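You operate a simulated robot arm through the tools that you are given. There is no shell and no other tool.

The job below is to be done with a simulated robot arm. You get a single attempt, and the scene is never put back.

JOB
Put things in order on the top of the press table. At the end: the red cap stands where the silver short bracket stood; the grey cap stands where the red cap stood; the silver short bracket stands on top of the yellow scouring pad; the white cap stands where the grey cap stood; whatever was shut is shut again. Leave all else as you found it, and nothing knocked over.

The check looks at the end state, three seconds after you hand in, the way a careful person would. Anything else that was tipped, shoved, dropped, spilled or broken makes it a failure. A push-on lid holds only when it is set on centred and level and pressed home; a screw cap is set on level and turned clockwise until tight.

ROBOT AND FRAMES
A 6-joint arm with a two-finger parallel gripper, fixed in place. Base frame: the origin is at the foot of the arm, x ahead of it, y to its left, z up; the work surface is at about z = 0. Lengths are in cm, angles in rad, forces in N, time in s.
With the tool pointing down near the work surface it reaches from about 18 to 46 cm from the base axis. Its first joint turns from -1.222 to 1.222 rad. Payload 1.9 kg.
The tool frame sits at the grasp point between the pads (the TCP): z along the fingers, y along the line on which they close. The tips reach 2.3 cm beyond it. The gripper opens to 9.4 cm. The fingers are 3.8 cm wide and 1 cm thick; the gripper's body (5.4 by 9.6 cm) begins 3.9 cm behind the TCP.
Orientation is told as [roll, pitch, yaw] about the base's x, y, z axes, in that order, counted from this pose: with the fingers straight down and closing along the base's y, the tool's x points along the base's -x, its y along +y and its z along -z.

CONTROLS
- The arm moves only by the tool nudge_tool. Its argument "plan" is one flat list of numbers, 7 for each row, row after row: the shift along the base's x, y, z in units of 25 mm (1.0 is 25 mm), then the turn, a rotation vector about the base's x, y, z in units of 4 degrees (1.0 is 4 degrees), then the gripper command, from -1 (shut) to 1 (fully open), values between in proportion. In form: [tx, ty, tz, rx, ry, rz, hand, tx, ty, tz, rx, ry, rz, hand, ...]. A call has 1 to 20 rows; each row shifts and turns the commanded pose from where the row before left it. A call with a number of a shift or a turn outside -1 to 1 is refused whole. A row lasts 0.2 s, in which the tool goes at most 5 cm and 0.15 rad; a call with a longer step from one row to the next is refused whole, and so is a gripper value outside its range. A pose out of reach is approached as far as the arm can. The call stops where the force on the tool passes 40 N (or 10 N more than at its start, if that is more) or the arm is blocked; 0.2 s more then pass. The fingers move at their own pace (about 10.8 cm/s each) and stop on an object; they squeeze with about 34 N. The grip force told is the motor's: it shows also when the fingers shut on nothing. Time passes only in rows, and 0.2 s behind the last, so rows that do not move let the fingers close. It gives the time, the measured TCP pose, the force on the tool (base axes), the opening and the grip force at its end, in the units of the frame above (readings bear some noise), with the torque about the TCP (base axes, N m) and any sound that the robot's microphone picked up.
- Cameras (640 x 400 px; columns grow to the right, rows downward): "scene" is fixed at [3.07, 29.57, 42.97]; the picture's right is [-0.94, -0.34, 0.00], its down [-0.17, 0.48, -0.86] and it looks along [0.29, -0.81, -0.52] (base axes); focal length 318 px, centre (320, 200). "wrist" rides on the gripper at [8.7, 1.6, -7.5] in the tool frame; the picture's right is [-0.18, 0.98, 0.00], its down [-0.58, -0.11, -0.81] and it looks along [-0.79, -0.15, 0.59] (tool axes); focal length 243 px, centre (320, 200). There is no depth. A picture from a camera that has moved, and an enlarged one, comes with that camera's place and axes in the base frame and with its lens.
- capture(camera): a new picture of that camera. The clock stands still meanwhile.
- inspect(camera, box): a new picture of the part [left, top, right, bottom] of that camera's present view, enlarged. The clock stands still meanwhile.
- finish_job(): hands the job in; it is judged then, once.

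Places have to be worked out from the pictures, the camera data and where the tool is seen. Open the gripper and draw the arm clear of the work before you hand the job in, unless the task says otherwise.

The tools are called after "Call:" as name(argument=value, ...) on one line, values as JSON. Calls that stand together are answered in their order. nudge_tool: Moves the arm, as the interface text tells. Its arguments: {"type":"object","properties":{"plan":{"type":"array","items":{"type":"number"}}},"required":["plan"]} The other tools are called the same way: capture (camera) takes a picture; inspect (camera, box) takes an enlarged picture of a part of a camera's view; finish_job () hands the job in.

At the start:

```text
time: 0.0
position: [30.36, -12.7, 28.12]
orientation: [0.0, 0.001, -0.001]
wrist_force: [0.7, 0.9, -0.1]
torque: [0.0, 0.02, -0.02]
finger_gap: 9.39
gripper_force: 0.0
```

scene: 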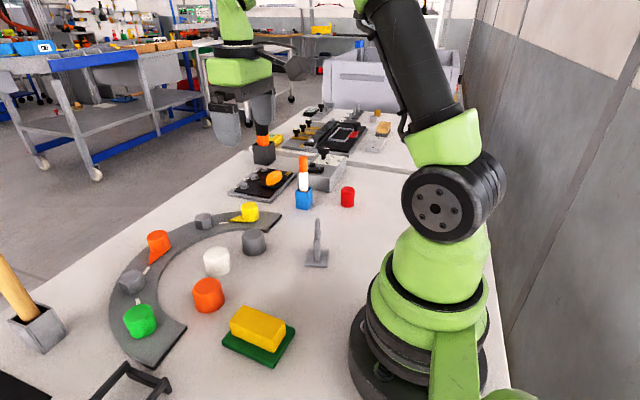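
wrist: 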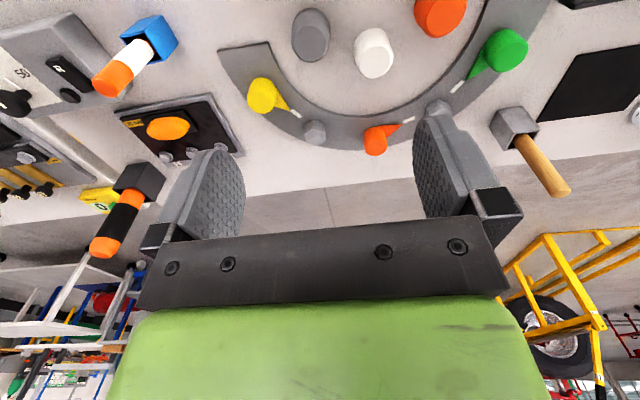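

I begin with enlarged views of the scene to identify the caps, the bracket and the pad.

Call:
inspect(camera="scene", box=[180, 150, 380, 275])

Call:
inspect(camera="scene", box=[100, 190, 340, 390])

Call:
inspect(camera="wrist", box=[220, 0, 540, 200])

```text
3.20 times, centred on (280, 212) of scene
camera zoom: at [3.07, 29.57, 42.97], right [-0.94, -0.34, 0.0], down [-0.17, 0.48, -0.86], along [0.29, -0.81, -0.52], focal length 1017 px, centre (448, 160)
```

zoom: 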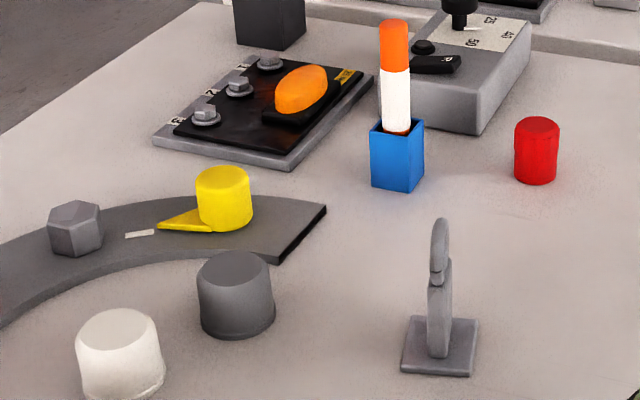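

```text
2.00 times, centred on (220, 290) of scene
camera zoom: at [3.07, 29.57, 42.97], right [-0.94, -0.34, 0.0], down [-0.17, 0.48, -0.86], along [0.29, -0.81, -0.52], focal length 635 px, centre (520, 20)
```

zoom: 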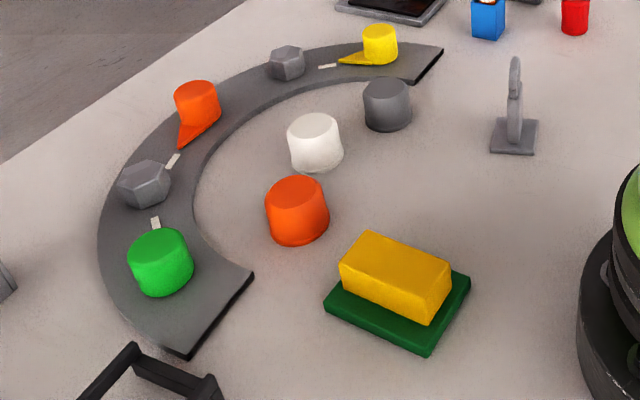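

```text
2.00 times, centred on (380, 100) of wrist
camera zoom: at [21.68, -10.98, 35.66], right [0.19, 0.98, 0.0], down [0.58, -0.11, 0.81], along [0.79, -0.15, -0.59], focal length 485 px, centre (200, 400)
```

zoom: 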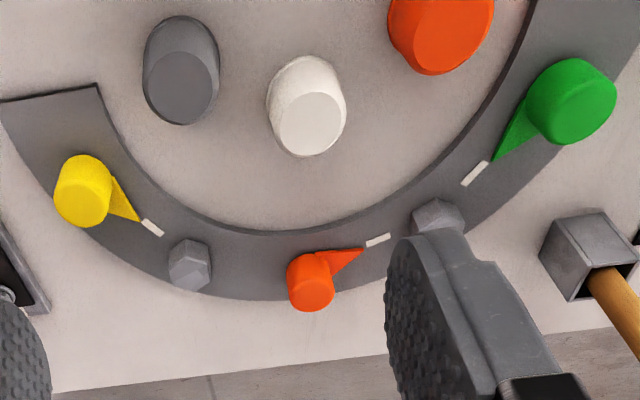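

The red cap seems to be near (20,-38), the bracket near (20,-16), the grey cap near (33,-14), and the white cap near (37,-7). I need closer looks at the bracket and the sponge pad.

Call:
inspect(camera="scene", box=[285, 205, 349, 275])

Call:
inspect(camera="scene", box=[210, 295, 306, 375])

Call:
inspect(camera="scene", box=[310, 160, 390, 220])

Call:
inspect(camera="scene", box=[190, 220, 278, 275])

```text
5.71 times, centred on (317, 240) of scene
camera zoom: at [3.07, 29.57, 42.97], right [-0.94, -0.34, 0.0], down [-0.17, 0.48, -0.86], along [0.29, -0.81, -0.52], focal length 1815 px, centre (337, -29)
```

zoom: 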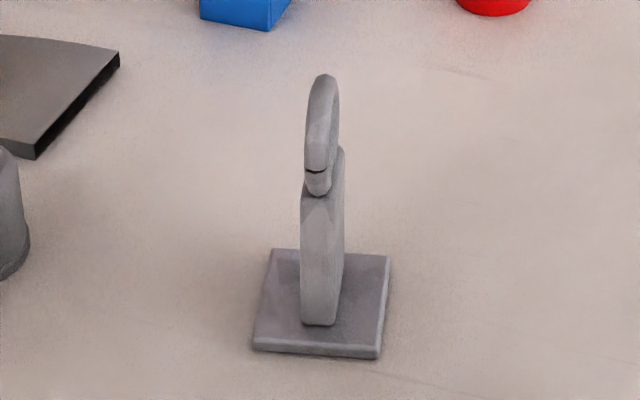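

```text
5.00 times, centred on (258, 335) of scene
camera zoom: at [3.07, 29.57, 42.97], right [-0.94, -0.34, 0.0], down [-0.17, 0.48, -0.86], along [0.29, -0.81, -0.52], focal length 1588 px, centre (630, -475)
```

zoom: 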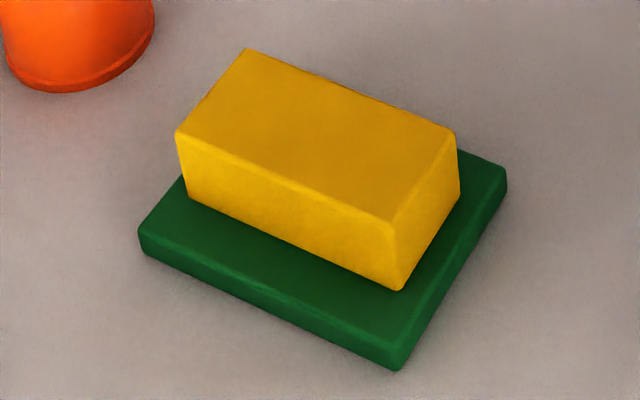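

```text
6.67 times, centred on (350, 190) of scene
camera zoom: at [3.07, 29.57, 42.97], right [-0.94, -0.34, 0.0], down [-0.17, 0.48, -0.86], along [0.29, -0.81, -0.52], focal length 2118 px, centre (120, 267)
```

zoom: 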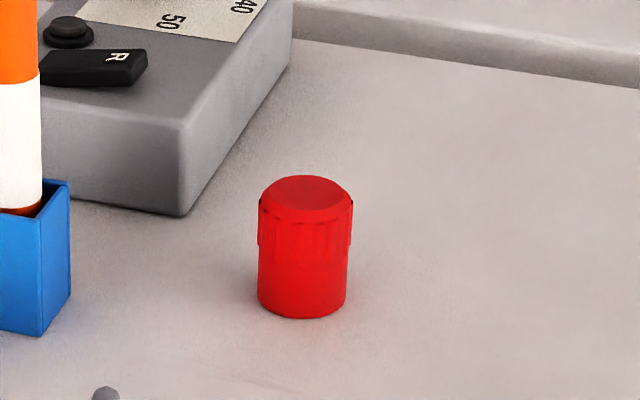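

```text
7.27 times, centred on (234, 248) of scene
camera zoom: at [3.07, 29.57, 42.97], right [-0.94, -0.34, 0.0], down [-0.17, 0.48, -0.86], along [0.29, -0.81, -0.52], focal length 2310 px, centre (946, -146)
```

zoom: 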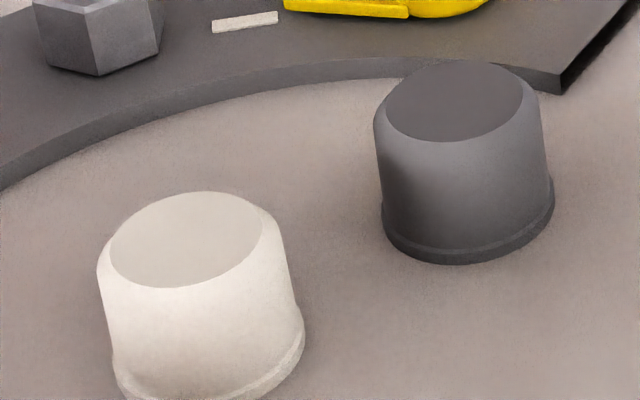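

The bracket appears as a 4.3×4.8 cm plate centred near (19.9,-15.9), turned about 14°, with a thin upright and ring up to z≈10. I move above it, turn the tool so it closes across the thin side of the upright, and then look with the wrist camera.

Call:
nudge_tool(plan=[-0.2092, -0.063, -0.1624, 0, 0, -0.9463, 0.2, -0.2092, -0.063, -0.1624, 0, 0, -0.9463, 0.2, -0.2092, -0.063, -0.1624, 0, 0, -0.9463, 0.2, -0.2092, -0.063, -0.1624, 0, 0, -0.9463, 0.2, -0.2092, -0.063, -0.1624, 0, 0, -0.9463, 0.2, -0.2092, -0.063, -0.1624, 0, 0, -0.9463, 0.2, -0.2092, -0.063, -0.1624, 0, 0, -0.9463, 0.2, -0.2092, -0.063, -0.1624, 0, 0, -0.9463, 0.2, -0.2092, -0.063, -0.1624, 0, 0, -0.9463, 0.2, -0.2092, -0.063, -0.1624, 0, 0, -0.9463, 0.2, -0.2092, -0.063, -0.1624, 0, 0, -0.9463, 0.2, -0.2092, -0.063, -0.1624, 0, 0, -0.9463, 0.2, -0.2092, -0.063, -0.1624, 0, 0, -0.9463, 0.2, -0.2092, -0.063, -0.1624, 0, 0, -0.9463, 0.2, -0.2092, -0.063, -0.1624, 0, 0, -0.9463, 0.2, -0.2092, -0.063, -0.1624, 0, 0, -0.9463, 0.2, -0.2092, -0.063, -0.1624, 0, 0, -0.9463, 0.2, -0.2092, -0.063, -0.1624, 0, 0, -0.9463, 0.2, -0.2092, -0.063, -0.1624, 0, 0, -0.9463, 0.2, -0.2092, -0.063, -0.1624, 0, 0, -0.9463, 0.2])

Call:
capture(camera="wrist")

Call:
capture(camera="scene")

```text
time: 4.2
position: [20.01, -15.89, 19.87]
orientation: [0.0, 0.0, -1.327]
wrist_force: [-0.3, 0.7, 1.5]
torque: [-0.01, 0.01, 0.01]
finger_gap: 5.63
gripper_force: 0.0
```

```text
taken
camera wrist: at [19.46, -7.04, 27.41], right [1.0, 0.06, 0.0], down [0.04, -0.59, 0.81], along [0.05, -0.8, -0.59], focal length 243 px, centre (320, 200)
```

wrist: 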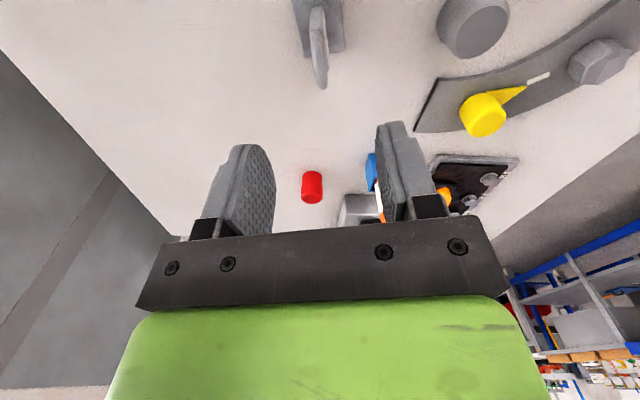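

```text
taken
```

scene: 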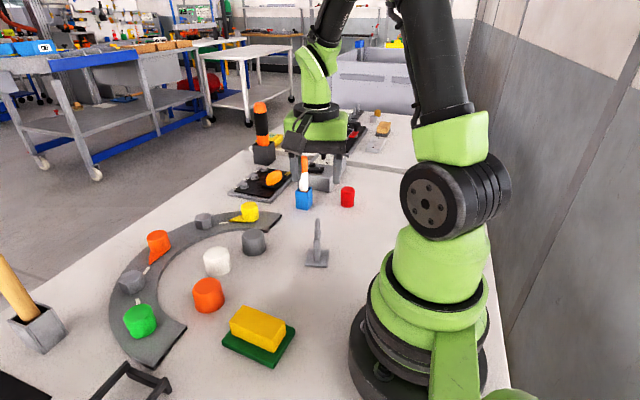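

The tool is right above the bracket, which is visible at the top of the wrist picture. I enlarge it to check the alignment of the upright and ring.

Call:
inspect(camera="wrist", box=[240, 0, 400, 100])

Call:
inspect(camera="scene", box=[260, 100, 380, 280])

```text
4.00 times, centred on (320, 50) of wrist
camera zoom: at [19.46, -7.04, 27.41], right [1.0, 0.06, 0.0], down [0.04, -0.59, 0.81], along [0.05, -0.8, -0.59], focal length 970 px, centre (320, 800)
```

zoom: 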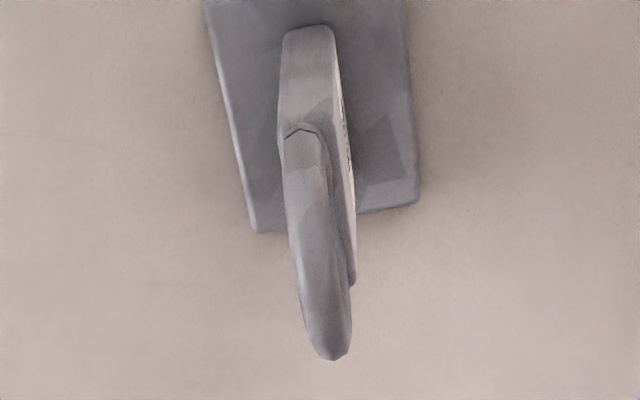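

```text
2.22 times, centred on (320, 190) of scene
camera zoom: at [3.07, 29.57, 42.97], right [-0.94, -0.34, 0.0], down [-0.17, 0.48, -0.86], along [0.29, -0.81, -0.52], focal length 706 px, centre (320, 222)
```

zoom: 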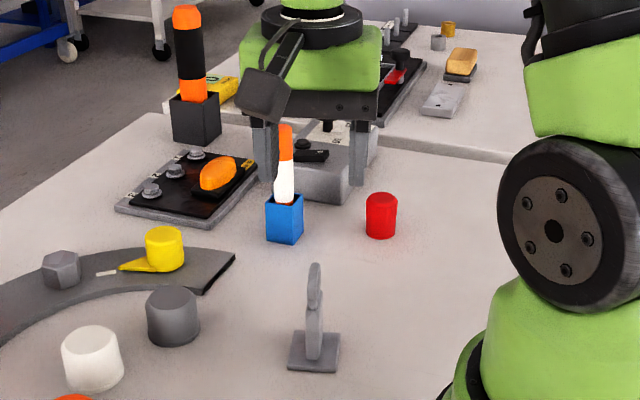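

The bracket's upright is centred at about (19.95,-15.85), turned ~13°, and the tool is aligned with it. I descend to TCP z≈6.4 so that the ring stays below the gripper body, and look before closing.

Call:
nudge_tool(plan=[0, 0, -0.54, 0, 0, -0.1, 0.2, 0, 0, -0.54, 0, 0, -0.1, 0.2, 0, 0, -0.54, 0, 0, 0, 0.2, 0, 0, -0.54, 0, 0, 0, 0.2, 0, 0, -0.54, 0, 0, 0, 0.2, 0, 0, -0.54, 0, 0, 0, 0.2, 0, 0, -0.54, 0, 0, 0, 0.2, 0, 0, -0.54, 0, 0, 0, 0.2, 0, 0, -0.54, 0, 0, 0, 0.2, 0, 0, -0.53, 0, 0, 0, 0.2])

Call:
capture(camera="wrist")

Call:
inspect(camera="scene", box=[260, 140, 380, 280])

```text
time: 6.4
position: [19.87, -15.99, 6.5]
orientation: [0.0, 0.001, -1.34]
wrist_force: [0.2, -0.7, 0.3]
torque: [0.0, 0.05, -0.01]
finger_gap: 5.64
gripper_force: 0.0
```

```text
taken
camera wrist: at [19.48, -7.11, 13.96], right [1.0, 0.05, 0.0], down [0.03, -0.59, 0.81], along [0.04, -0.81, -0.59], focal length 243 px, centre (320, 200)
```

wrist: 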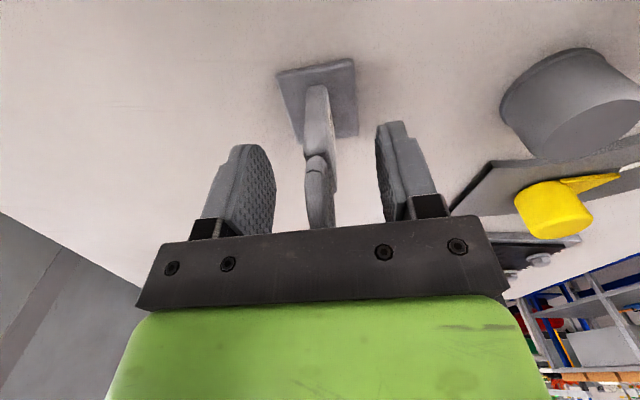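

```text
2.86 times, centred on (320, 210) of scene
camera zoom: at [3.07, 29.57, 42.97], right [-0.94, -0.34, 0.0], down [-0.17, 0.48, -0.86], along [0.29, -0.81, -0.52], focal length 908 px, centre (320, 171)
```

zoom: 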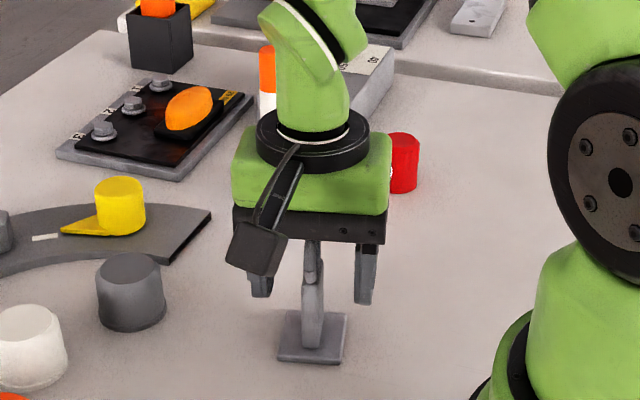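

The upright and ring sit between the fingers with no contact. I close the gripper in steps so that it doesn't knock the bracket.

Call:
nudge_tool(plan=[0, 0, -0.05, 0, 0, 0, -0.2, 0, 0, -0.03, 0, 0, 0, -0.5, 0, 0, 0, 0, 0, 0, -0.6, 0, 0, 0, 0, 0, 0, -0.68, 0, 0, 0, 0, 0, 0, -0.74, 0, 0, 0, 0, 0, 0, -0.8, 0, 0, 0, 0, 0, 0, -1, 0, 0, 0, 0, 0, 0, -1, 0, 0, 0, 0, 0, 0, -1])

Call:
capture(camera="wrist")

```text
time: 8.4
position: [19.95, -15.95, 6.28]
orientation: [0.001, 0.001, -1.338]
wrist_force: [-0.4, 0.3, -1.1]
torque: [0.03, 0.0, -0.01]
finger_gap: 1.17
gripper_force: 34.0
```

```text
taken
camera wrist: at [19.51, -7.1, 13.77], right [1.0, 0.05, 0.0], down [0.03, -0.59, 0.81], along [0.04, -0.81, -0.59], focal length 243 px, centre (320, 200)
```

wrist: 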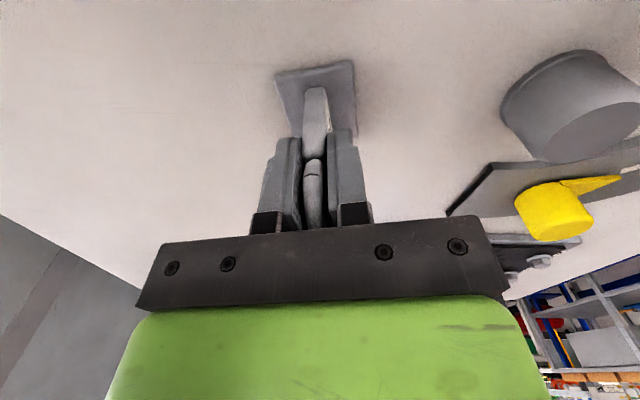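

The bracket is gripped (gap 1.17 cm, 34 N). I lift it straight up about 9 cm and check that it hangs level.

Call:
nudge_tool(plan=[0, 0, 0.1, 0, 0, 0, -1, 0, 0, 0.2, 0, 0, 0, -1, 0, 0, 0.4, 0, 0, 0, -1, 0, 0, 0.5, 0, 0, 0, -1, 0, 0, 0.5, 0, 0, 0, -1, 0, 0, 0.5, 0, 0, 0, -1, 0, 0, 0.5, 0, 0, 0, -1, 0, 0, 0.5, 0, 0, 0, -1, 0, 0, 0.4, 0, 0, 0, -1])

Call:
capture(camera="wrist")

Call:
inspect(camera="scene", box=[240, 120, 380, 280])

```text
time: 10.4
position: [19.95, -15.95, 15.27]
orientation: [0.0, 0.001, -1.338]
wrist_force: [0.9, 0.2, -0.9]
torque: [0.01, -0.03, -0.01]
finger_gap: 1.15
gripper_force: 34.2
```

```text
taken
camera wrist: at [19.5, -7.07, 22.82], right [1.0, 0.05, 0.0], down [0.03, -0.59, 0.81], along [0.04, -0.81, -0.59], focal length 243 px, centre (320, 200)
```

wrist: 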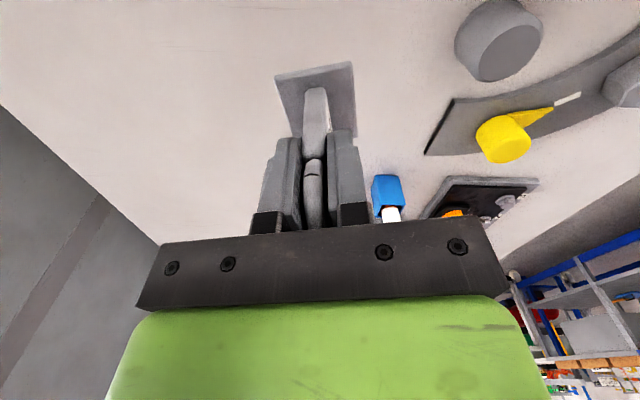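

```text
2.50 times, centred on (310, 200) of scene
camera zoom: at [3.07, 29.57, 42.97], right [-0.94, -0.34, 0.0], down [-0.17, 0.48, -0.86], along [0.29, -0.81, -0.52], focal length 794 px, centre (345, 200)
```

zoom: 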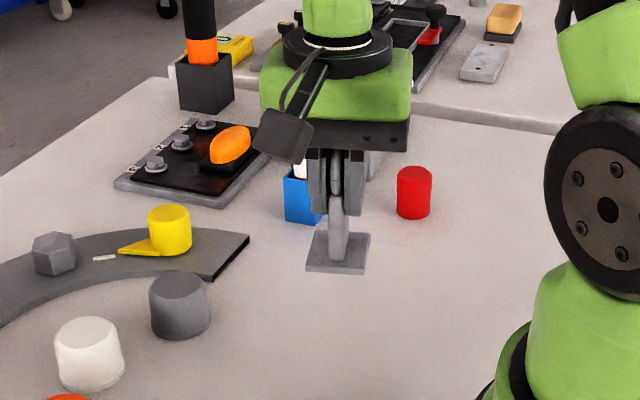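

The bracket hangs level. I carry it at this height to above the pad's centre (about (22.0,3.95)), turning it −17° so it lies square with the pad.

Call:
nudge_tool(plan=[0.0406, 0.398, 0, 0, 0, -0.21, -1, 0.0406, 0.398, 0, 0, 0, -0.21, -1, 0.0406, 0.398, 0, 0, 0, -0.21, -1, 0.0406, 0.398, 0, 0, 0, -0.21, -1, 0.0406, 0.398, 0, 0, 0, -0.21, -1, 0.0406, 0.398, 0, 0, 0, -0.21, -1, 0.0406, 0.398, 0, 0, 0, -0.21, -1, 0.0406, 0.398, 0, 0, 0, -0.21, -1, 0.0406, 0.398, 0, 0, 0, -0.21, -1, 0.0406, 0.398, 0, 0, 0, -0.21, -1, 0.0406, 0.398, 0, 0, 0, -0.21, -1, 0.0406, 0.398, 0, 0, 0, -0.21, -1, 0.0406, 0.398, 0, 0, 0, -0.21, -1, 0.0406, 0.398, 0, 0, 0, -0.21, -1, 0.0406, 0.398, 0, 0, 0, -0.21, -1, 0.0406, 0.398, 0, 0, 0, -0.21, -1, 0.0406, 0.398, 0, 0, 0, -0.21, -1, 0.0406, 0.398, 0, 0, 0, -0.21, -1, 0.0406, 0.398, 0, 0, 0, -0.21, -1, 0.0406, 0.398, 0, 0, 0, -0.21, -1])

Call:
capture(camera="wrist")

Call:
capture(camera="scene")

```text
time: 14.6
position: [22.0, 4.18, 15.32]
orientation: [-0.002, -0.001, -1.635]
wrist_force: [0.3, 0.1, -0.8]
torque: [0.02, 0.01, 0.02]
finger_gap: 1.16
gripper_force: 33.2
```

```text
taken
camera wrist: at [24.06, 12.74, 22.9], right [0.97, -0.25, 0.0], down [-0.14, -0.57, 0.81], along [-0.2, -0.78, -0.59], focal length 243 px, centre (320, 200)
```

wrist: 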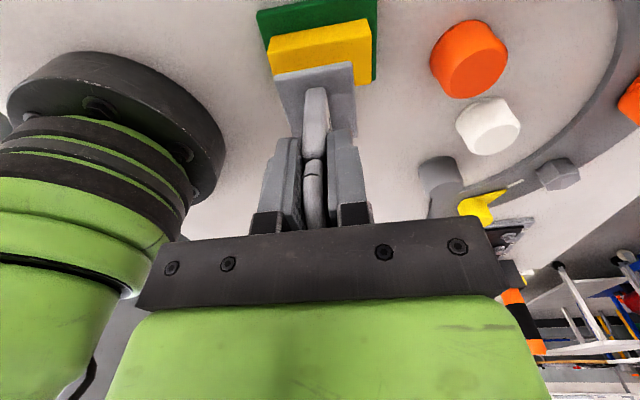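

```text
taken
```

scene: 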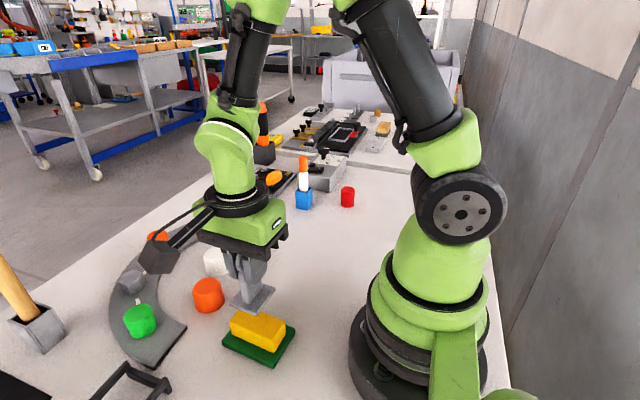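

The tool reads (22.0,4.18). I enlarge the wrist and scene views to compare the plate with the pad top before lowering.

Call:
inspect(camera="wrist", box=[240, 0, 400, 100])

Call:
inspect(camera="scene", box=[200, 240, 312, 380])

```text
4.00 times, centred on (320, 50) of wrist
camera zoom: at [24.06, 12.74, 22.9], right [0.97, -0.25, 0.0], down [-0.14, -0.57, 0.81], along [-0.2, -0.78, -0.59], focal length 970 px, centre (320, 800)
```

zoom: 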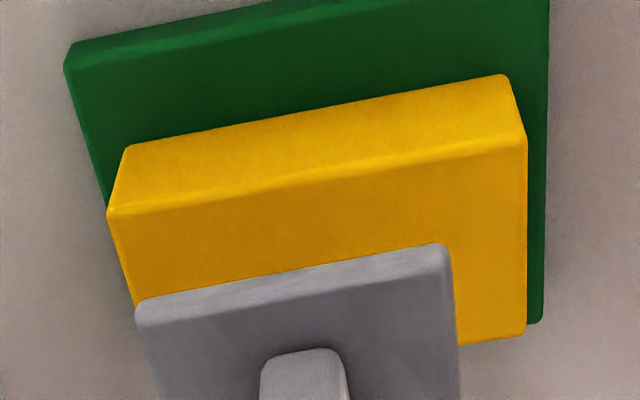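

```text
2.86 times, centred on (256, 310) of scene
camera zoom: at [3.07, 29.57, 42.97], right [-0.94, -0.34, 0.0], down [-0.17, 0.48, -0.86], along [0.29, -0.81, -0.52], focal length 908 px, centre (503, -114)
```

zoom: 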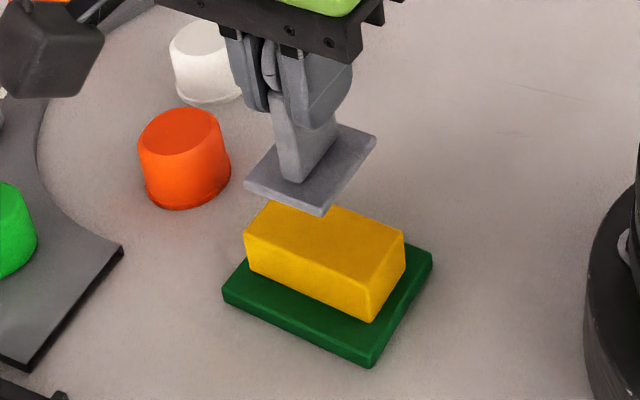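

The pad top measures from about (18.4,6.0) to (25.5,1.9), centre (21.97,3.95), z≈4.0. I correct y by −0.2 cm and lower to just above it.

Call:
nudge_tool(plan=[0, -0.04, -0.2, 0, 0, 0, -1, 0, -0.05, -0.2, 0, 0, 0, -1, 0, 0, -0.3, 0, 0, 0, -1, 0, 0, -0.3, 0, 0, 0, -1, 0, 0, -0.3, 0, 0, 0, -1, 0, 0, -0.3, 0, 0, 0, -1, 0, 0, -0.2, 0, 0, 0, -1, 0, 0, -0.05, 0, 0, 0, -1, 0, 0, 0, 0, 0, 0, -1])

Call:
inspect(camera="scene", box=[200, 240, 312, 380])

Call:
inspect(camera="wrist", box=[240, 0, 400, 100])

```text
time: 16.6
position: [21.98, 3.77, 10.72]
orientation: [0.0, -0.001, -1.632]
wrist_force: [-0.2, -0.5, -0.5]
torque: [0.0, 0.01, -0.01]
finger_gap: 1.12
gripper_force: 33.8
```

```text
2.86 times, centred on (256, 310) of scene
camera zoom: at [3.07, 29.57, 42.97], right [-0.94, -0.34, 0.0], down [-0.17, 0.48, -0.86], along [0.29, -0.81, -0.52], focal length 908 px, centre (503, -114)
```

zoom: 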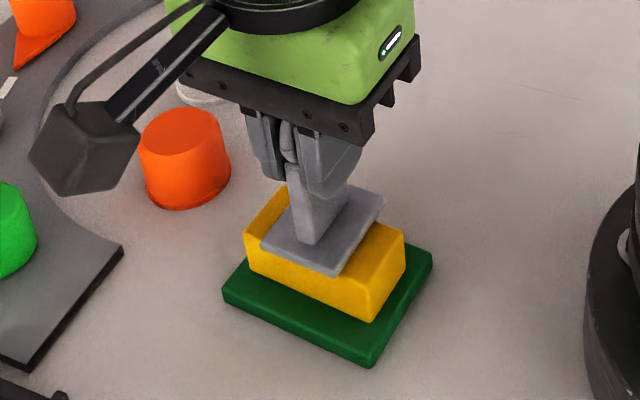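

```text
4.00 times, centred on (320, 50) of wrist
camera zoom: at [24.05, 12.46, 18.19], right [0.97, -0.24, 0.0], down [-0.14, -0.57, 0.81], along [-0.2, -0.78, -0.59], focal length 970 px, centre (320, 800)
```

zoom: 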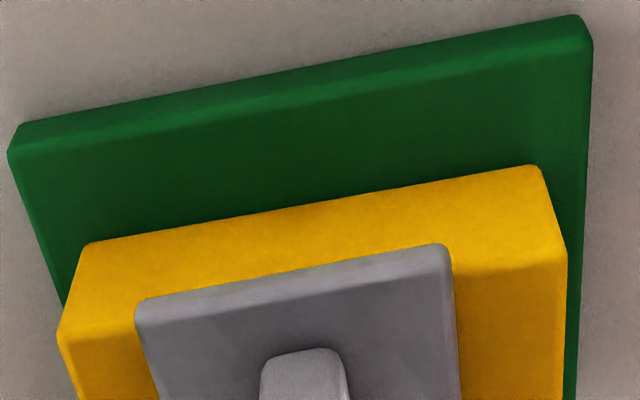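

The plate is centred over the pad to within a few mm with even overhang. I shift +0.1 cm in y and lower in 1 mm steps while watching the force.

Call:
nudge_tool(plan=[0, 0.04, -0.04, 0, 0, 0, -1, 0, 0, -0.04, 0, 0, 0, -1, 0, 0, -0.04, 0, 0, 0, -1, 0, 0, -0.04, 0, 0, 0, -1])

```text
time: 17.6
position: [22.06, 4.02, 10.31]
orientation: [0.004, 0.001, -1.632]
wrist_force: [2.4, -1.1, 32.7]
torque: [-0.01, -0.02, 0.05]
finger_gap: 1.13
gripper_force: 34.3
```

There is contact: 32.7 N upward at TCP z≈10.31, so the bracket rests on the pad. I relax the press by about 1 mm and read the force.

Call:
nudge_tool(plan=[0, 0, 0.02, 0, 0, 0, -1, 0, 0, 0.015, 0, 0, 0, -1, 0, 0, 0, 0, 0, 0, -1])

Call:
inspect(camera="scene", box=[200, 240, 312, 380])

```text
time: 18.4
position: [21.79, 3.97, 10.42]
orientation: [0.0, 0.0, -1.633]
wrist_force: [6.6, 0.9, 11.7]
torque: [0.15, -0.24, -0.05]
finger_gap: 1.14
gripper_force: 34.6
```

```text
2.86 times, centred on (256, 310) of scene
camera zoom: at [3.07, 29.57, 42.97], right [-0.94, -0.34, 0.0], down [-0.17, 0.48, -0.86], along [0.29, -0.81, -0.52], focal length 908 px, centre (503, -114)
```

zoom: 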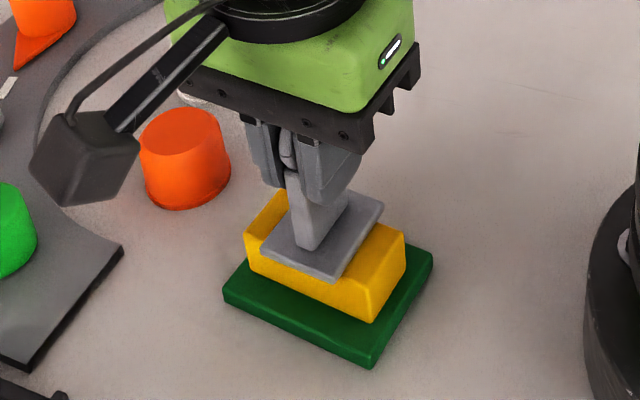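

Force is down to 11.7 N, so the bracket is still firmly seated. I ease up another ~0.4 mm and open the gripper in small steps.

Call:
nudge_tool(plan=[0, 0, 0.015, 0, 0, 0, -1, 0, 0, 0, 0, 0, 0, -0.74, 0, 0, 0, 0, 0, 0, -0.68, 0, 0, 0, 0, 0, 0, -0.55, 0, 0, 0, 0, 0, 0, -0.4, 0, 0, 0, 0, 0, 0, -0.2, 0, 0, 0, 0, 0, 0, 0, 0, 0, 0, 0, 0, 0, 0.1])

Call:
inspect(camera="scene", box=[200, 240, 312, 380])

Call:
capture(camera="wrist")

```text
time: 20.2
position: [21.89, 3.98, 10.35]
orientation: [0.0, 0.0, -1.633]
wrist_force: [0.2, 0.3, 0.4]
torque: [-0.03, 0.01, 0.02]
finger_gap: 5.15
gripper_force: 0.0
```

```text
2.86 times, centred on (256, 310) of scene
camera zoom: at [3.07, 29.57, 42.97], right [-0.94, -0.34, 0.0], down [-0.17, 0.48, -0.86], along [0.29, -0.81, -0.52], focal length 908 px, centre (503, -114)
```

zoom: 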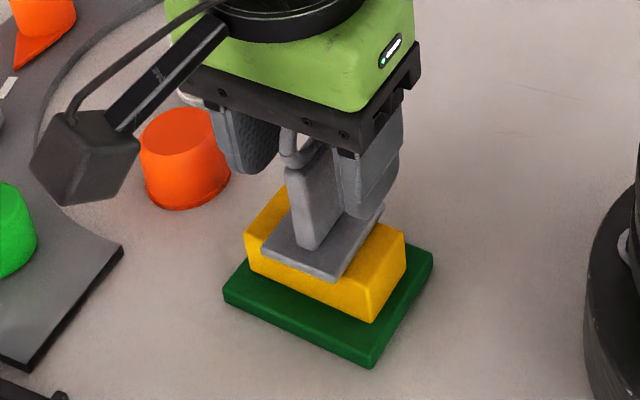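

```text
taken
camera wrist: at [24.01, 12.6, 17.9], right [0.97, -0.24, 0.0], down [-0.14, -0.57, 0.81], along [-0.2, -0.78, -0.59], focal length 243 px, centre (320, 200)
```

wrist: 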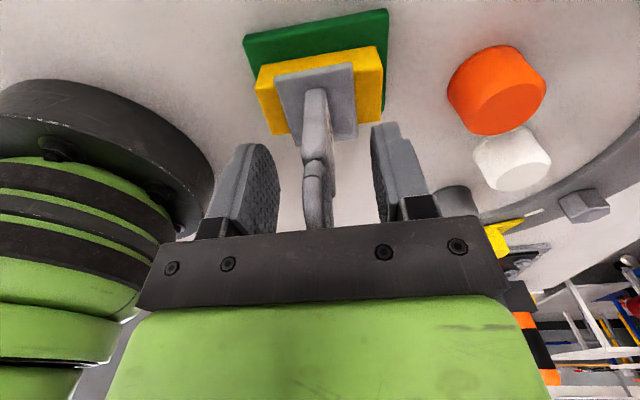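

The bracket stands free and level, centred on the pad. I raise the open gripper straight up clear of the ring.

Call:
nudge_tool(plan=[0, 0, 0.2, 0, 0, 0, 0.1, 0, 0, 0.4, 0, 0, 0, 0.1, 0, 0, 0.5, 0, 0, 0, 0.1, 0, 0, 0.6, 0, 0, 0, 0.1, 0, 0, 0.6, 0, 0, 0, 0.1, 0, 0, 0.6, 0, 0, 0, 0.1, 0, 0, 0.6, 0, 0, 0, 0.1, 0, 0, 0.6, 0, 0, 0, 0.1, 0, 0, 0.6, 0, 0, 0, 0.1])

Call:
inspect(camera="scene", box=[200, 220, 340, 380])

```text
time: 22.2
position: [21.86, 3.93, 22.14]
orientation: [0.001, 0.0, -1.631]
wrist_force: [0.6, 0.3, 0.1]
torque: [-0.01, -0.01, 0.01]
finger_gap: 5.18
gripper_force: 0.2
```

```text
2.50 times, centred on (270, 300) of scene
camera zoom: at [3.07, 29.57, 42.97], right [-0.94, -0.34, 0.0], down [-0.17, 0.48, -0.86], along [0.29, -0.81, -0.52], focal length 794 px, centre (445, -50)
```

zoom: 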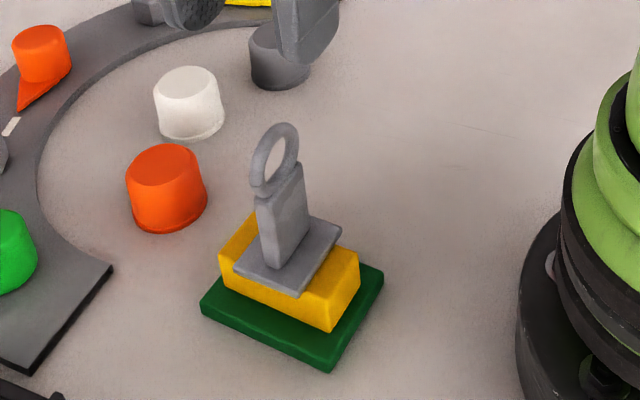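

The bracket stands well on the pad. Next I travel at height to above the red cap near (19.95,-38.1) and view it with the wrist camera.

Call:
nudge_tool(plan=[-0.0382, -0.8406, 0, 0, 0, 0, 0.2, -0.0382, -0.8406, 0, 0, 0, 0, 0.2, -0.0382, -0.8406, 0, 0, 0, 0, 0.2, -0.0382, -0.8406, 0, 0, 0, 0, 0.2, -0.0382, -0.8406, 0, 0, 0, 0, 0.2, -0.0382, -0.8406, 0, 0, 0, 0, 0.2, -0.0382, -0.8406, 0, 0, 0, 0, 0.2, -0.0382, -0.8406, 0, 0, 0, 0, 0.2, -0.0382, -0.8406, 0, 0, 0, 0, 0.2, -0.0382, -0.8406, 0, 0, 0, 0, 0.2, -0.0382, -0.8406, 0, 0, 0, 0, 0.2, -0.0382, -0.8406, 0, 0, 0, 0, 0.2, -0.0382, -0.8406, 0, 0, 0, 0, 0.2, -0.0382, -0.8406, 0, 0, 0, 0, 0.2, -0.0382, -0.8406, 0, 0, 0, 0, 0.2, -0.0382, -0.8406, 0, 0, 0, 0, 0.2, -0.0382, -0.8406, 0, 0, 0, 0, 0.2, -0.0382, -0.8406, 0, 0, 0, 0, 0.2, -0.0382, -0.8406, 0, 0, 0, 0, 0.2, -0.0382, -0.8406, 0, 0, 0, 0, 0.2])

Call:
capture(camera="wrist")

Call:
capture(camera="scene")

```text
time: 26.4
position: [20.03, -38.0, 22.15]
orientation: [0.001, -0.001, -1.631]
wrist_force: [-0.7, 0.2, 0.1]
torque: [-0.01, 0.0, 0.02]
finger_gap: 5.63
gripper_force: 0.1
```

```text
taken
camera wrist: at [22.06, -29.36, 29.67], right [0.97, -0.24, 0.0], down [-0.14, -0.57, 0.81], along [-0.2, -0.78, -0.59], focal length 243 px, centre (320, 200)
```

wrist: 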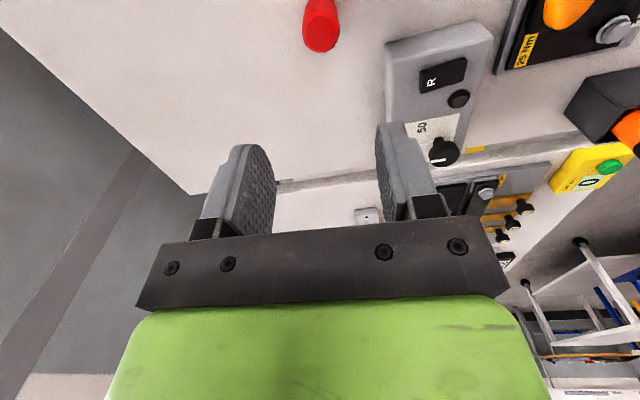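

```text
taken
```

scene: 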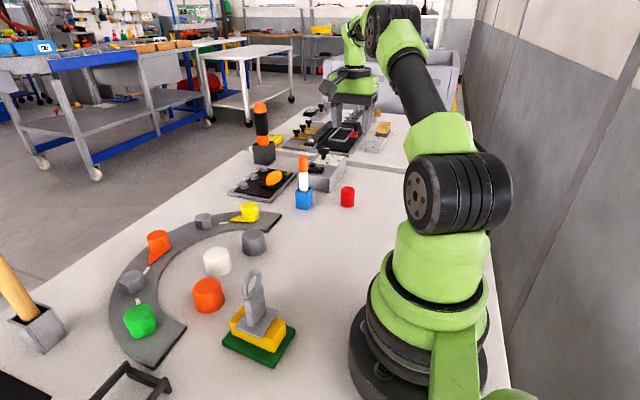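

The red cap is at the top of the wrist picture. I enlarge it to fix its place.

Call:
inspect(camera="wrist", box=[272, 0, 368, 60])

```text
6.67 times, centred on (320, 30) of wrist
camera zoom: at [22.06, -29.36, 29.67], right [0.97, -0.24, 0.0], down [-0.14, -0.57, 0.81], along [-0.2, -0.78, -0.59], focal length 1618 px, centre (320, 1333)
```

zoom: 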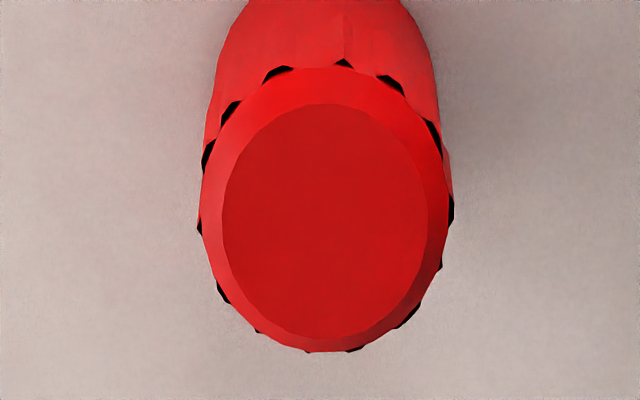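

The red cap is centred at about (19.98,-37.95), right beneath the tool. I descend straight down over it, stopping with the TCP near z≈5 to check.

Call:
nudge_tool(plan=[0, 0, -0.5, 0, 0, 0, 0.2, 0, 0, -0.5, 0, 0, 0, 0.2, 0, 0, -0.5, 0, 0, 0, 0.2, 0, 0, -0.5, 0, 0, 0, 0.2, 0, 0, -0.5, 0, 0, 0, 0.2, 0, 0, -0.5, 0, 0, 0, 0.2, 0, 0, -0.5, 0, 0, 0, 0.2, 0, 0, -0.5, 0, 0, 0, 0.2, 0, 0, -0.5, 0, 0, 0, 0.2, 0, 0, -0.5, 0, 0, 0, 0.2, 0, 0, -0.5, 0, 0, 0, 0.2, 0, 0, -0.5, 0, 0, 0, 0.2, 0, 0, -0.5, 0, 0, 0, 0.2])

Call:
capture(camera="wrist")

Call:
inspect(camera="scene", box=[270, 100, 390, 220])

```text
time: 29.2
position: [20.0, -38.15, 5.63]
orientation: [0.001, 0.001, -1.633]
wrist_force: [-0.2, -0.8, 0.0]
torque: [-0.02, 0.04, 0.02]
finger_gap: 5.66
gripper_force: 0.1
```

```text
taken
camera wrist: at [22.11, -29.44, 13.27], right [0.97, -0.24, 0.0], down [-0.14, -0.57, 0.81], along [-0.2, -0.78, -0.59], focal length 243 px, centre (320, 200)
```

wrist: 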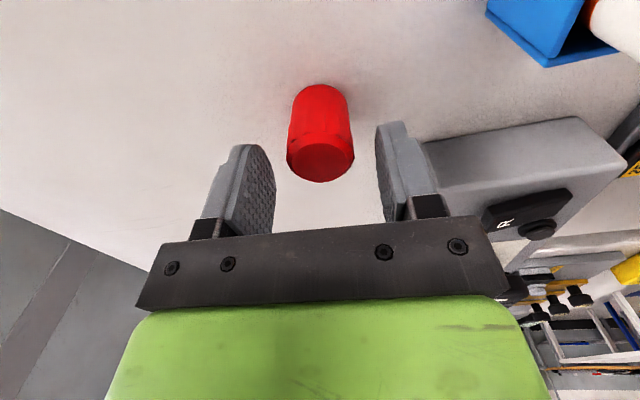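

```text
3.33 times, centred on (330, 160) of scene
camera zoom: at [3.07, 29.57, 42.97], right [-0.94, -0.34, 0.0], down [-0.17, 0.48, -0.86], along [0.29, -0.81, -0.52], focal length 1059 px, centre (287, 333)
```

zoom: 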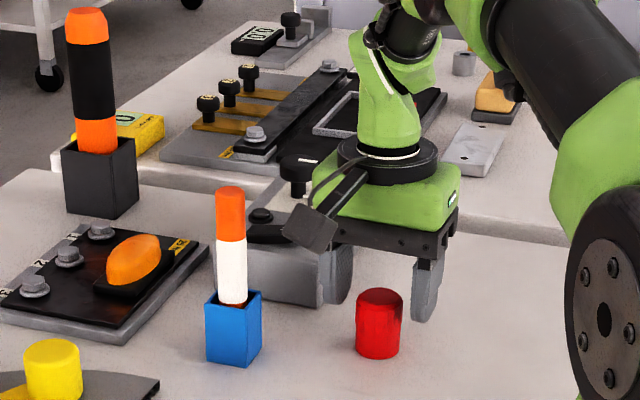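

The red cap is centred between the open fingers. I go down to TCP z≈2.7 and close stepwise onto it.

Call:
nudge_tool(plan=[0, 0, -0.4, 0, 0, 0, 0.2, 0, 0, -0.4, 0, 0, 0, 0.2, 0, 0, -0.35, 0, 0, 0, 0.2, 0, 0, 0, 0, 0, 0, 0.0, 0, 0, 0, 0, 0, 0, -0.1, 0, 0, 0, 0, 0, 0, -0.2, 0, 0, 0, 0, 0, 0, -0.25, 0, 0, 0, 0, 0, 0, -0.3, 0, 0, 0, 0, 0, 0, -1, 0, 0, 0, 0, 0, 0, -1, 0, 0, 0, 0, 0, 0, -1])

Call:
capture(camera="wrist")

```text
time: 31.6
position: [20.0, -38.1, 2.89]
orientation: [0.0, 0.0, -1.632]
wrist_force: [0.5, -0.4, 0.0]
torque: [0.01, -0.02, 0.0]
finger_gap: 3.15
gripper_force: 34.1
```

```text
taken
camera wrist: at [22.09, -29.48, 10.47], right [0.97, -0.24, 0.0], down [-0.14, -0.57, 0.81], along [-0.2, -0.78, -0.59], focal length 243 px, centre (320, 200)
```

wrist: 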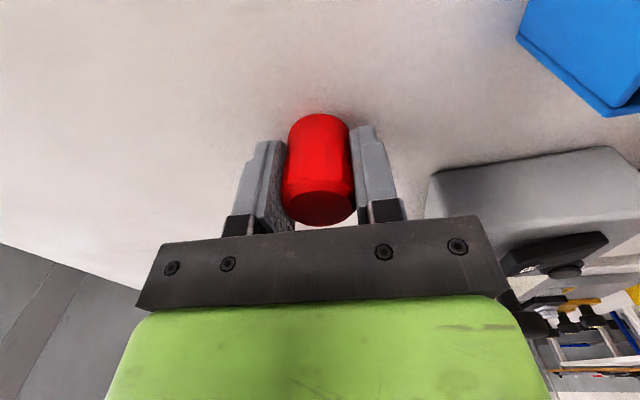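

The red cap is gripped (gap 3.15 cm, 34 N). I lift it slightly, then higher, and check that it came up level.

Call:
nudge_tool(plan=[0, 0, 0.1, 0, 0, 0, -1, 0, 0, 0.2, 0, 0, 0, -1, 0, 0, 0.4, 0, 0, 0, -1, 0, 0, 0.5, 0, 0, 0, -1, 0, 0, 0.5, 0, 0, 0, -1, 0, 0, 0.5, 0, 0, 0, -1, 0, 0, 0.5, 0, 0, 0, -1])

Call:
capture(camera="wrist")

Call:
inspect(camera="scene", box=[270, 100, 390, 220])

```text
time: 33.2
position: [19.93, -37.97, 9.87]
orientation: [0.0, 0.0, -1.632]
wrist_force: [0.3, -0.9, -0.3]
torque: [0.0, -0.02, 0.03]
finger_gap: 3.16
gripper_force: 33.8
```

```text
taken
camera wrist: at [21.93, -29.49, 17.32], right [0.97, -0.24, 0.0], down [-0.14, -0.57, 0.81], along [-0.2, -0.78, -0.59], focal length 243 px, centre (320, 200)
```

wrist: 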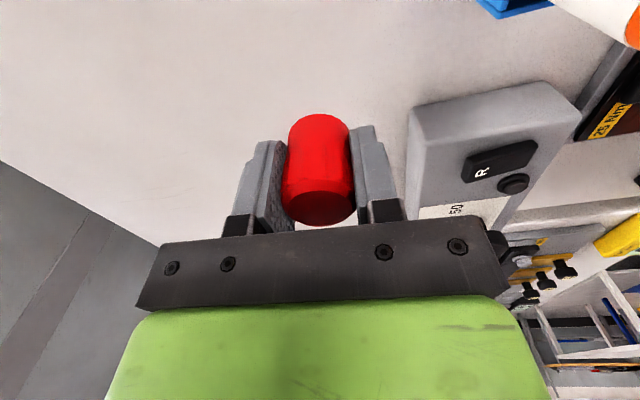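

```text
3.33 times, centred on (330, 160) of scene
camera zoom: at [3.07, 29.57, 42.97], right [-0.94, -0.34, 0.0], down [-0.17, 0.48, -0.86], along [0.29, -0.81, -0.52], focal length 1059 px, centre (287, 333)
```

zoom: 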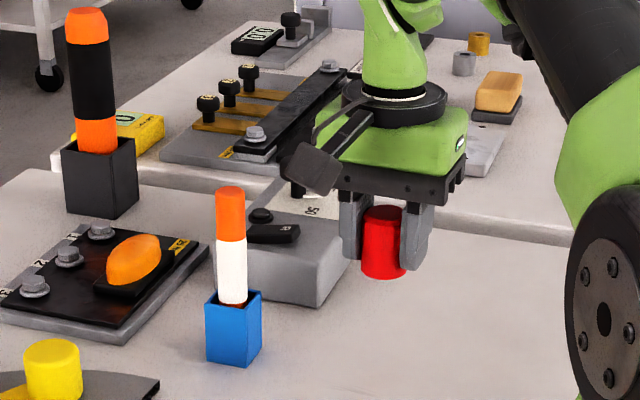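

The red cap is held level. I carry it straight to the bracket's former place at (19.93,-15.92).

Call:
nudge_tool(plan=[-0.0015, 0.553, 0, 0, 0, 0, -1, -0.0015, 0.553, 0, 0, 0, 0, -1, -0.0015, 0.553, 0, 0, 0, 0, -1, -0.0015, 0.553, 0, 0, 0, 0, -1, -0.0015, 0.553, 0, 0, 0, 0, -1, -0.0015, 0.553, 0, 0, 0, 0, -1, -0.0015, 0.553, 0, 0, 0, 0, -1, -0.0015, 0.553, 0, 0, 0, 0, -1, -0.0015, 0.553, 0, 0, 0, 0, -1, -0.0015, 0.553, 0, 0, 0, 0, -1, -0.0015, 0.553, 0, 0, 0, 0, -1, -0.0015, 0.553, 0, 0, 0, 0, -1, -0.0015, 0.553, 0, 0, 0, 0, -1, -0.0015, 0.553, 0, 0, 0, 0, -1, -0.0015, 0.553, 0, 0, 0, 0, -1, -0.0015, 0.553, 0, 0, 0, 0, -1, 0, 0, 0, 0, 0, 0, -1])

Call:
inspect(camera="scene", box=[260, 140, 380, 280])

```text
time: 36.8
position: [20.08, -15.9, 9.77]
orientation: [0.001, -0.001, -1.632]
wrist_force: [0.9, 0.0, -0.2]
torque: [-0.02, 0.02, 0.0]
finger_gap: 3.16
gripper_force: 33.8
```

```text
2.86 times, centred on (320, 210) of scene
camera zoom: at [3.07, 29.57, 42.97], right [-0.94, -0.34, 0.0], down [-0.17, 0.48, -0.86], along [0.29, -0.81, -0.52], focal length 908 px, centre (320, 171)
```

zoom: 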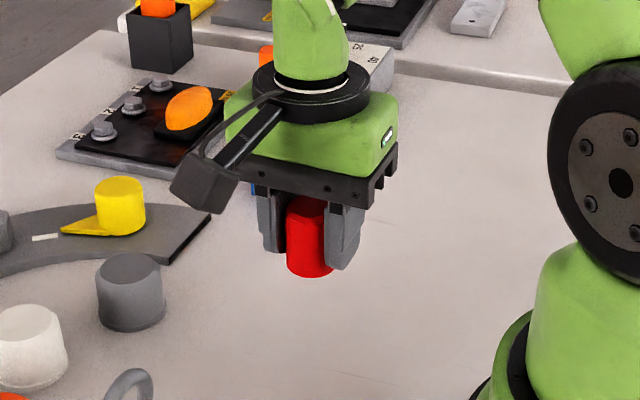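

The cap is above the former bracket place. I lower it to just above the table.

Call:
nudge_tool(plan=[-0.02, 0, -0.35, 0, 0, 0, -1, 0, 0, -0.4, 0, 0, 0, -1, 0, 0, -0.4, 0, 0, 0, -1, 0, 0, -0.4, 0, 0, 0, -1, 0, 0, -0.4, 0, 0, 0, -1, 0, 0, -0.35, 0, 0, 0, -1, 0, 0, -0.25, 0, 0, 0, -1, 0, 0, 0, 0, 0, 0, -1])

```text
time: 38.6
position: [19.79, -15.94, 3.34]
orientation: [0.0, 0.001, -1.633]
wrist_force: [0.3, 0.6, 0.7]
torque: [-0.02, 0.0, 0.0]
finger_gap: 3.19
gripper_force: 34.0
```

No contact yet at about z≈3.3. I lower on in 1 mm steps and watch the force.

Call:
nudge_tool(plan=[0, 0, -0.04, 0, 0, 0, -1, 0, 0, -0.04, 0, 0, 0, -1, 0, 0, -0.04, 0, 0, 0, -1])

```text
time: 39.4
position: [19.94, -15.98, 3.05]
orientation: [0.0, 0.0, -1.631]
wrist_force: [0.8, -0.7, -0.1]
torque: [0.0, 0.0, -0.03]
finger_gap: 3.14
gripper_force: 33.9
```

Call:
nudge_tool(plan=[0, 0, -0.04, 0, 0, 0, -1, 0, 0, -0.04, 0, 0, 0, -1])

```text
time: 40.0
position: [19.87, -15.89, 2.86]
orientation: [-0.001, 0.0, -1.633]
wrist_force: [-4.4, 3.9, 28.6]
torque: [0.14, 0.06, 0.02]
finger_gap: 3.15
gripper_force: 34.1
```

The cap touches down (28.6 N at z≈2.86). I ease up ~0.8 mm and open in small steps to leave it standing.

Call:
nudge_tool(plan=[0, 0, 0.03, 0, 0, 0, -1, 0, 0, 0, 0, 0, 0, -1, 0, 0, 0, 0, 0, 0, -0.32, 0, 0, 0, 0, 0, 0, -0.27, 0, 0, 0, 0, 0, 0, -0.15, 0, 0, 0, 0, 0, 0, 0, 0, 0, 0, 0, 0, 0, 0.2, 0, 0, 0, 0, 0, 0, 0.2])

Call:
capture(camera="wrist")

Call:
inspect(camera="scene", box=[260, 140, 380, 280])

```text
time: 41.8
position: [19.87, -15.88, 2.89]
orientation: [0.001, 0.0, -1.63]
wrist_force: [-0.2, 0.7, -0.1]
torque: [0.0, 0.0, 0.01]
finger_gap: 5.62
gripper_force: 0.1
```

```text
taken
camera wrist: at [22.04, -7.25, 10.47], right [0.97, -0.24, 0.0], down [-0.14, -0.57, 0.81], along [-0.2, -0.78, -0.59], focal length 243 px, centre (320, 200)
```

wrist: 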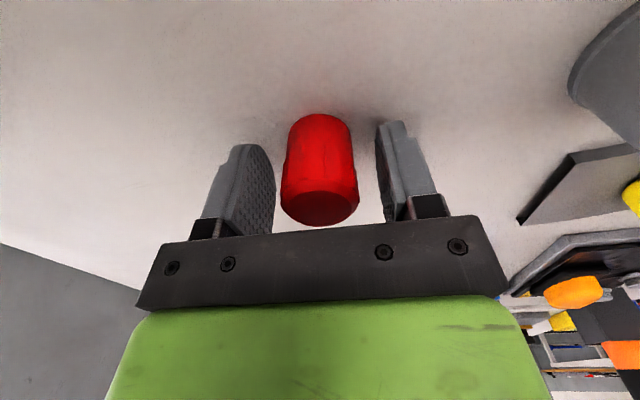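

```text
2.86 times, centred on (320, 210) of scene
camera zoom: at [3.07, 29.57, 42.97], right [-0.94, -0.34, 0.0], down [-0.17, 0.48, -0.86], along [0.29, -0.81, -0.52], focal length 908 px, centre (320, 171)
```

zoom: 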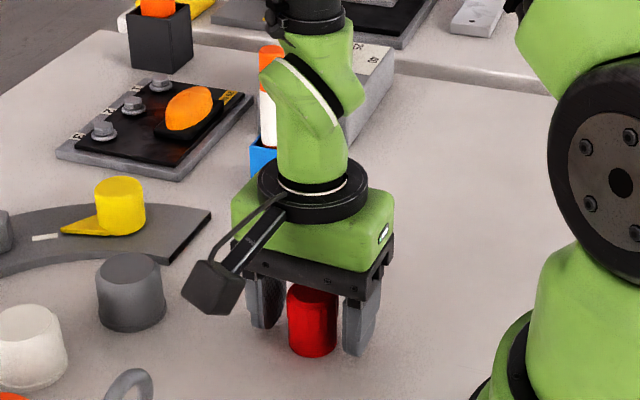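

The red cap stands upright at the bracket's former place. I raise the open gripper clear.

Call:
nudge_tool(plan=[0, 0, 0.3, 0, 0, 0, 0.2, 0, 0, 0.5, 0, 0, 0, 0.2, 0, 0, 0.6, 0, 0, 0, 0.2, 0, 0, 0.6, 0, 0, 0, 0.2, 0, 0, 0.6, 0, 0, 0, 0.2, 0, 0, 0.6, 0, 0, 0, 0.2, 0, 0, 0.6, 0, 0, 0, 0.2, 0, 0, 0.6, 0, 0, 0, 0.2, 0, 0, 0.6, 0, 0, 0, 0.2])

Call:
inspect(camera="scene", box=[260, 140, 380, 280])

Call:
capture(camera="wrist")

```text
time: 43.8
position: [19.96, -16.03, 15.42]
orientation: [0.001, 0.001, -1.631]
wrist_force: [0.1, 0.1, 0.2]
torque: [0.01, -0.04, 0.02]
finger_gap: 5.63
gripper_force: 0.2
```

```text
2.86 times, centred on (320, 210) of scene
camera zoom: at [3.07, 29.57, 42.97], right [-0.94, -0.34, 0.0], down [-0.17, 0.48, -0.86], along [0.29, -0.81, -0.52], focal length 908 px, centre (320, 171)
```

zoom: 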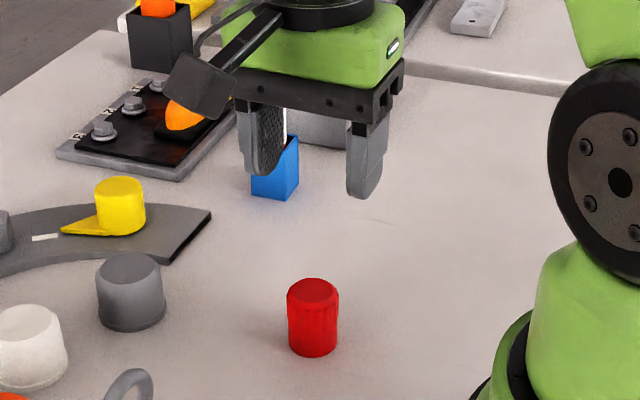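

```text
taken
camera wrist: at [22.02, -7.41, 22.88], right [0.97, -0.24, 0.0], down [-0.14, -0.57, 0.81], along [-0.2, -0.78, -0.59], focal length 243 px, centre (320, 200)
```

wrist: 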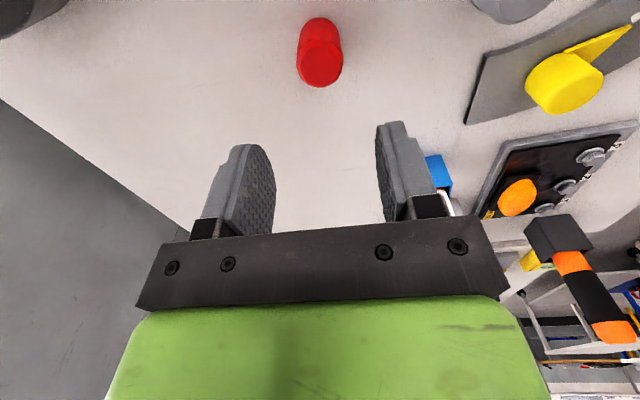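

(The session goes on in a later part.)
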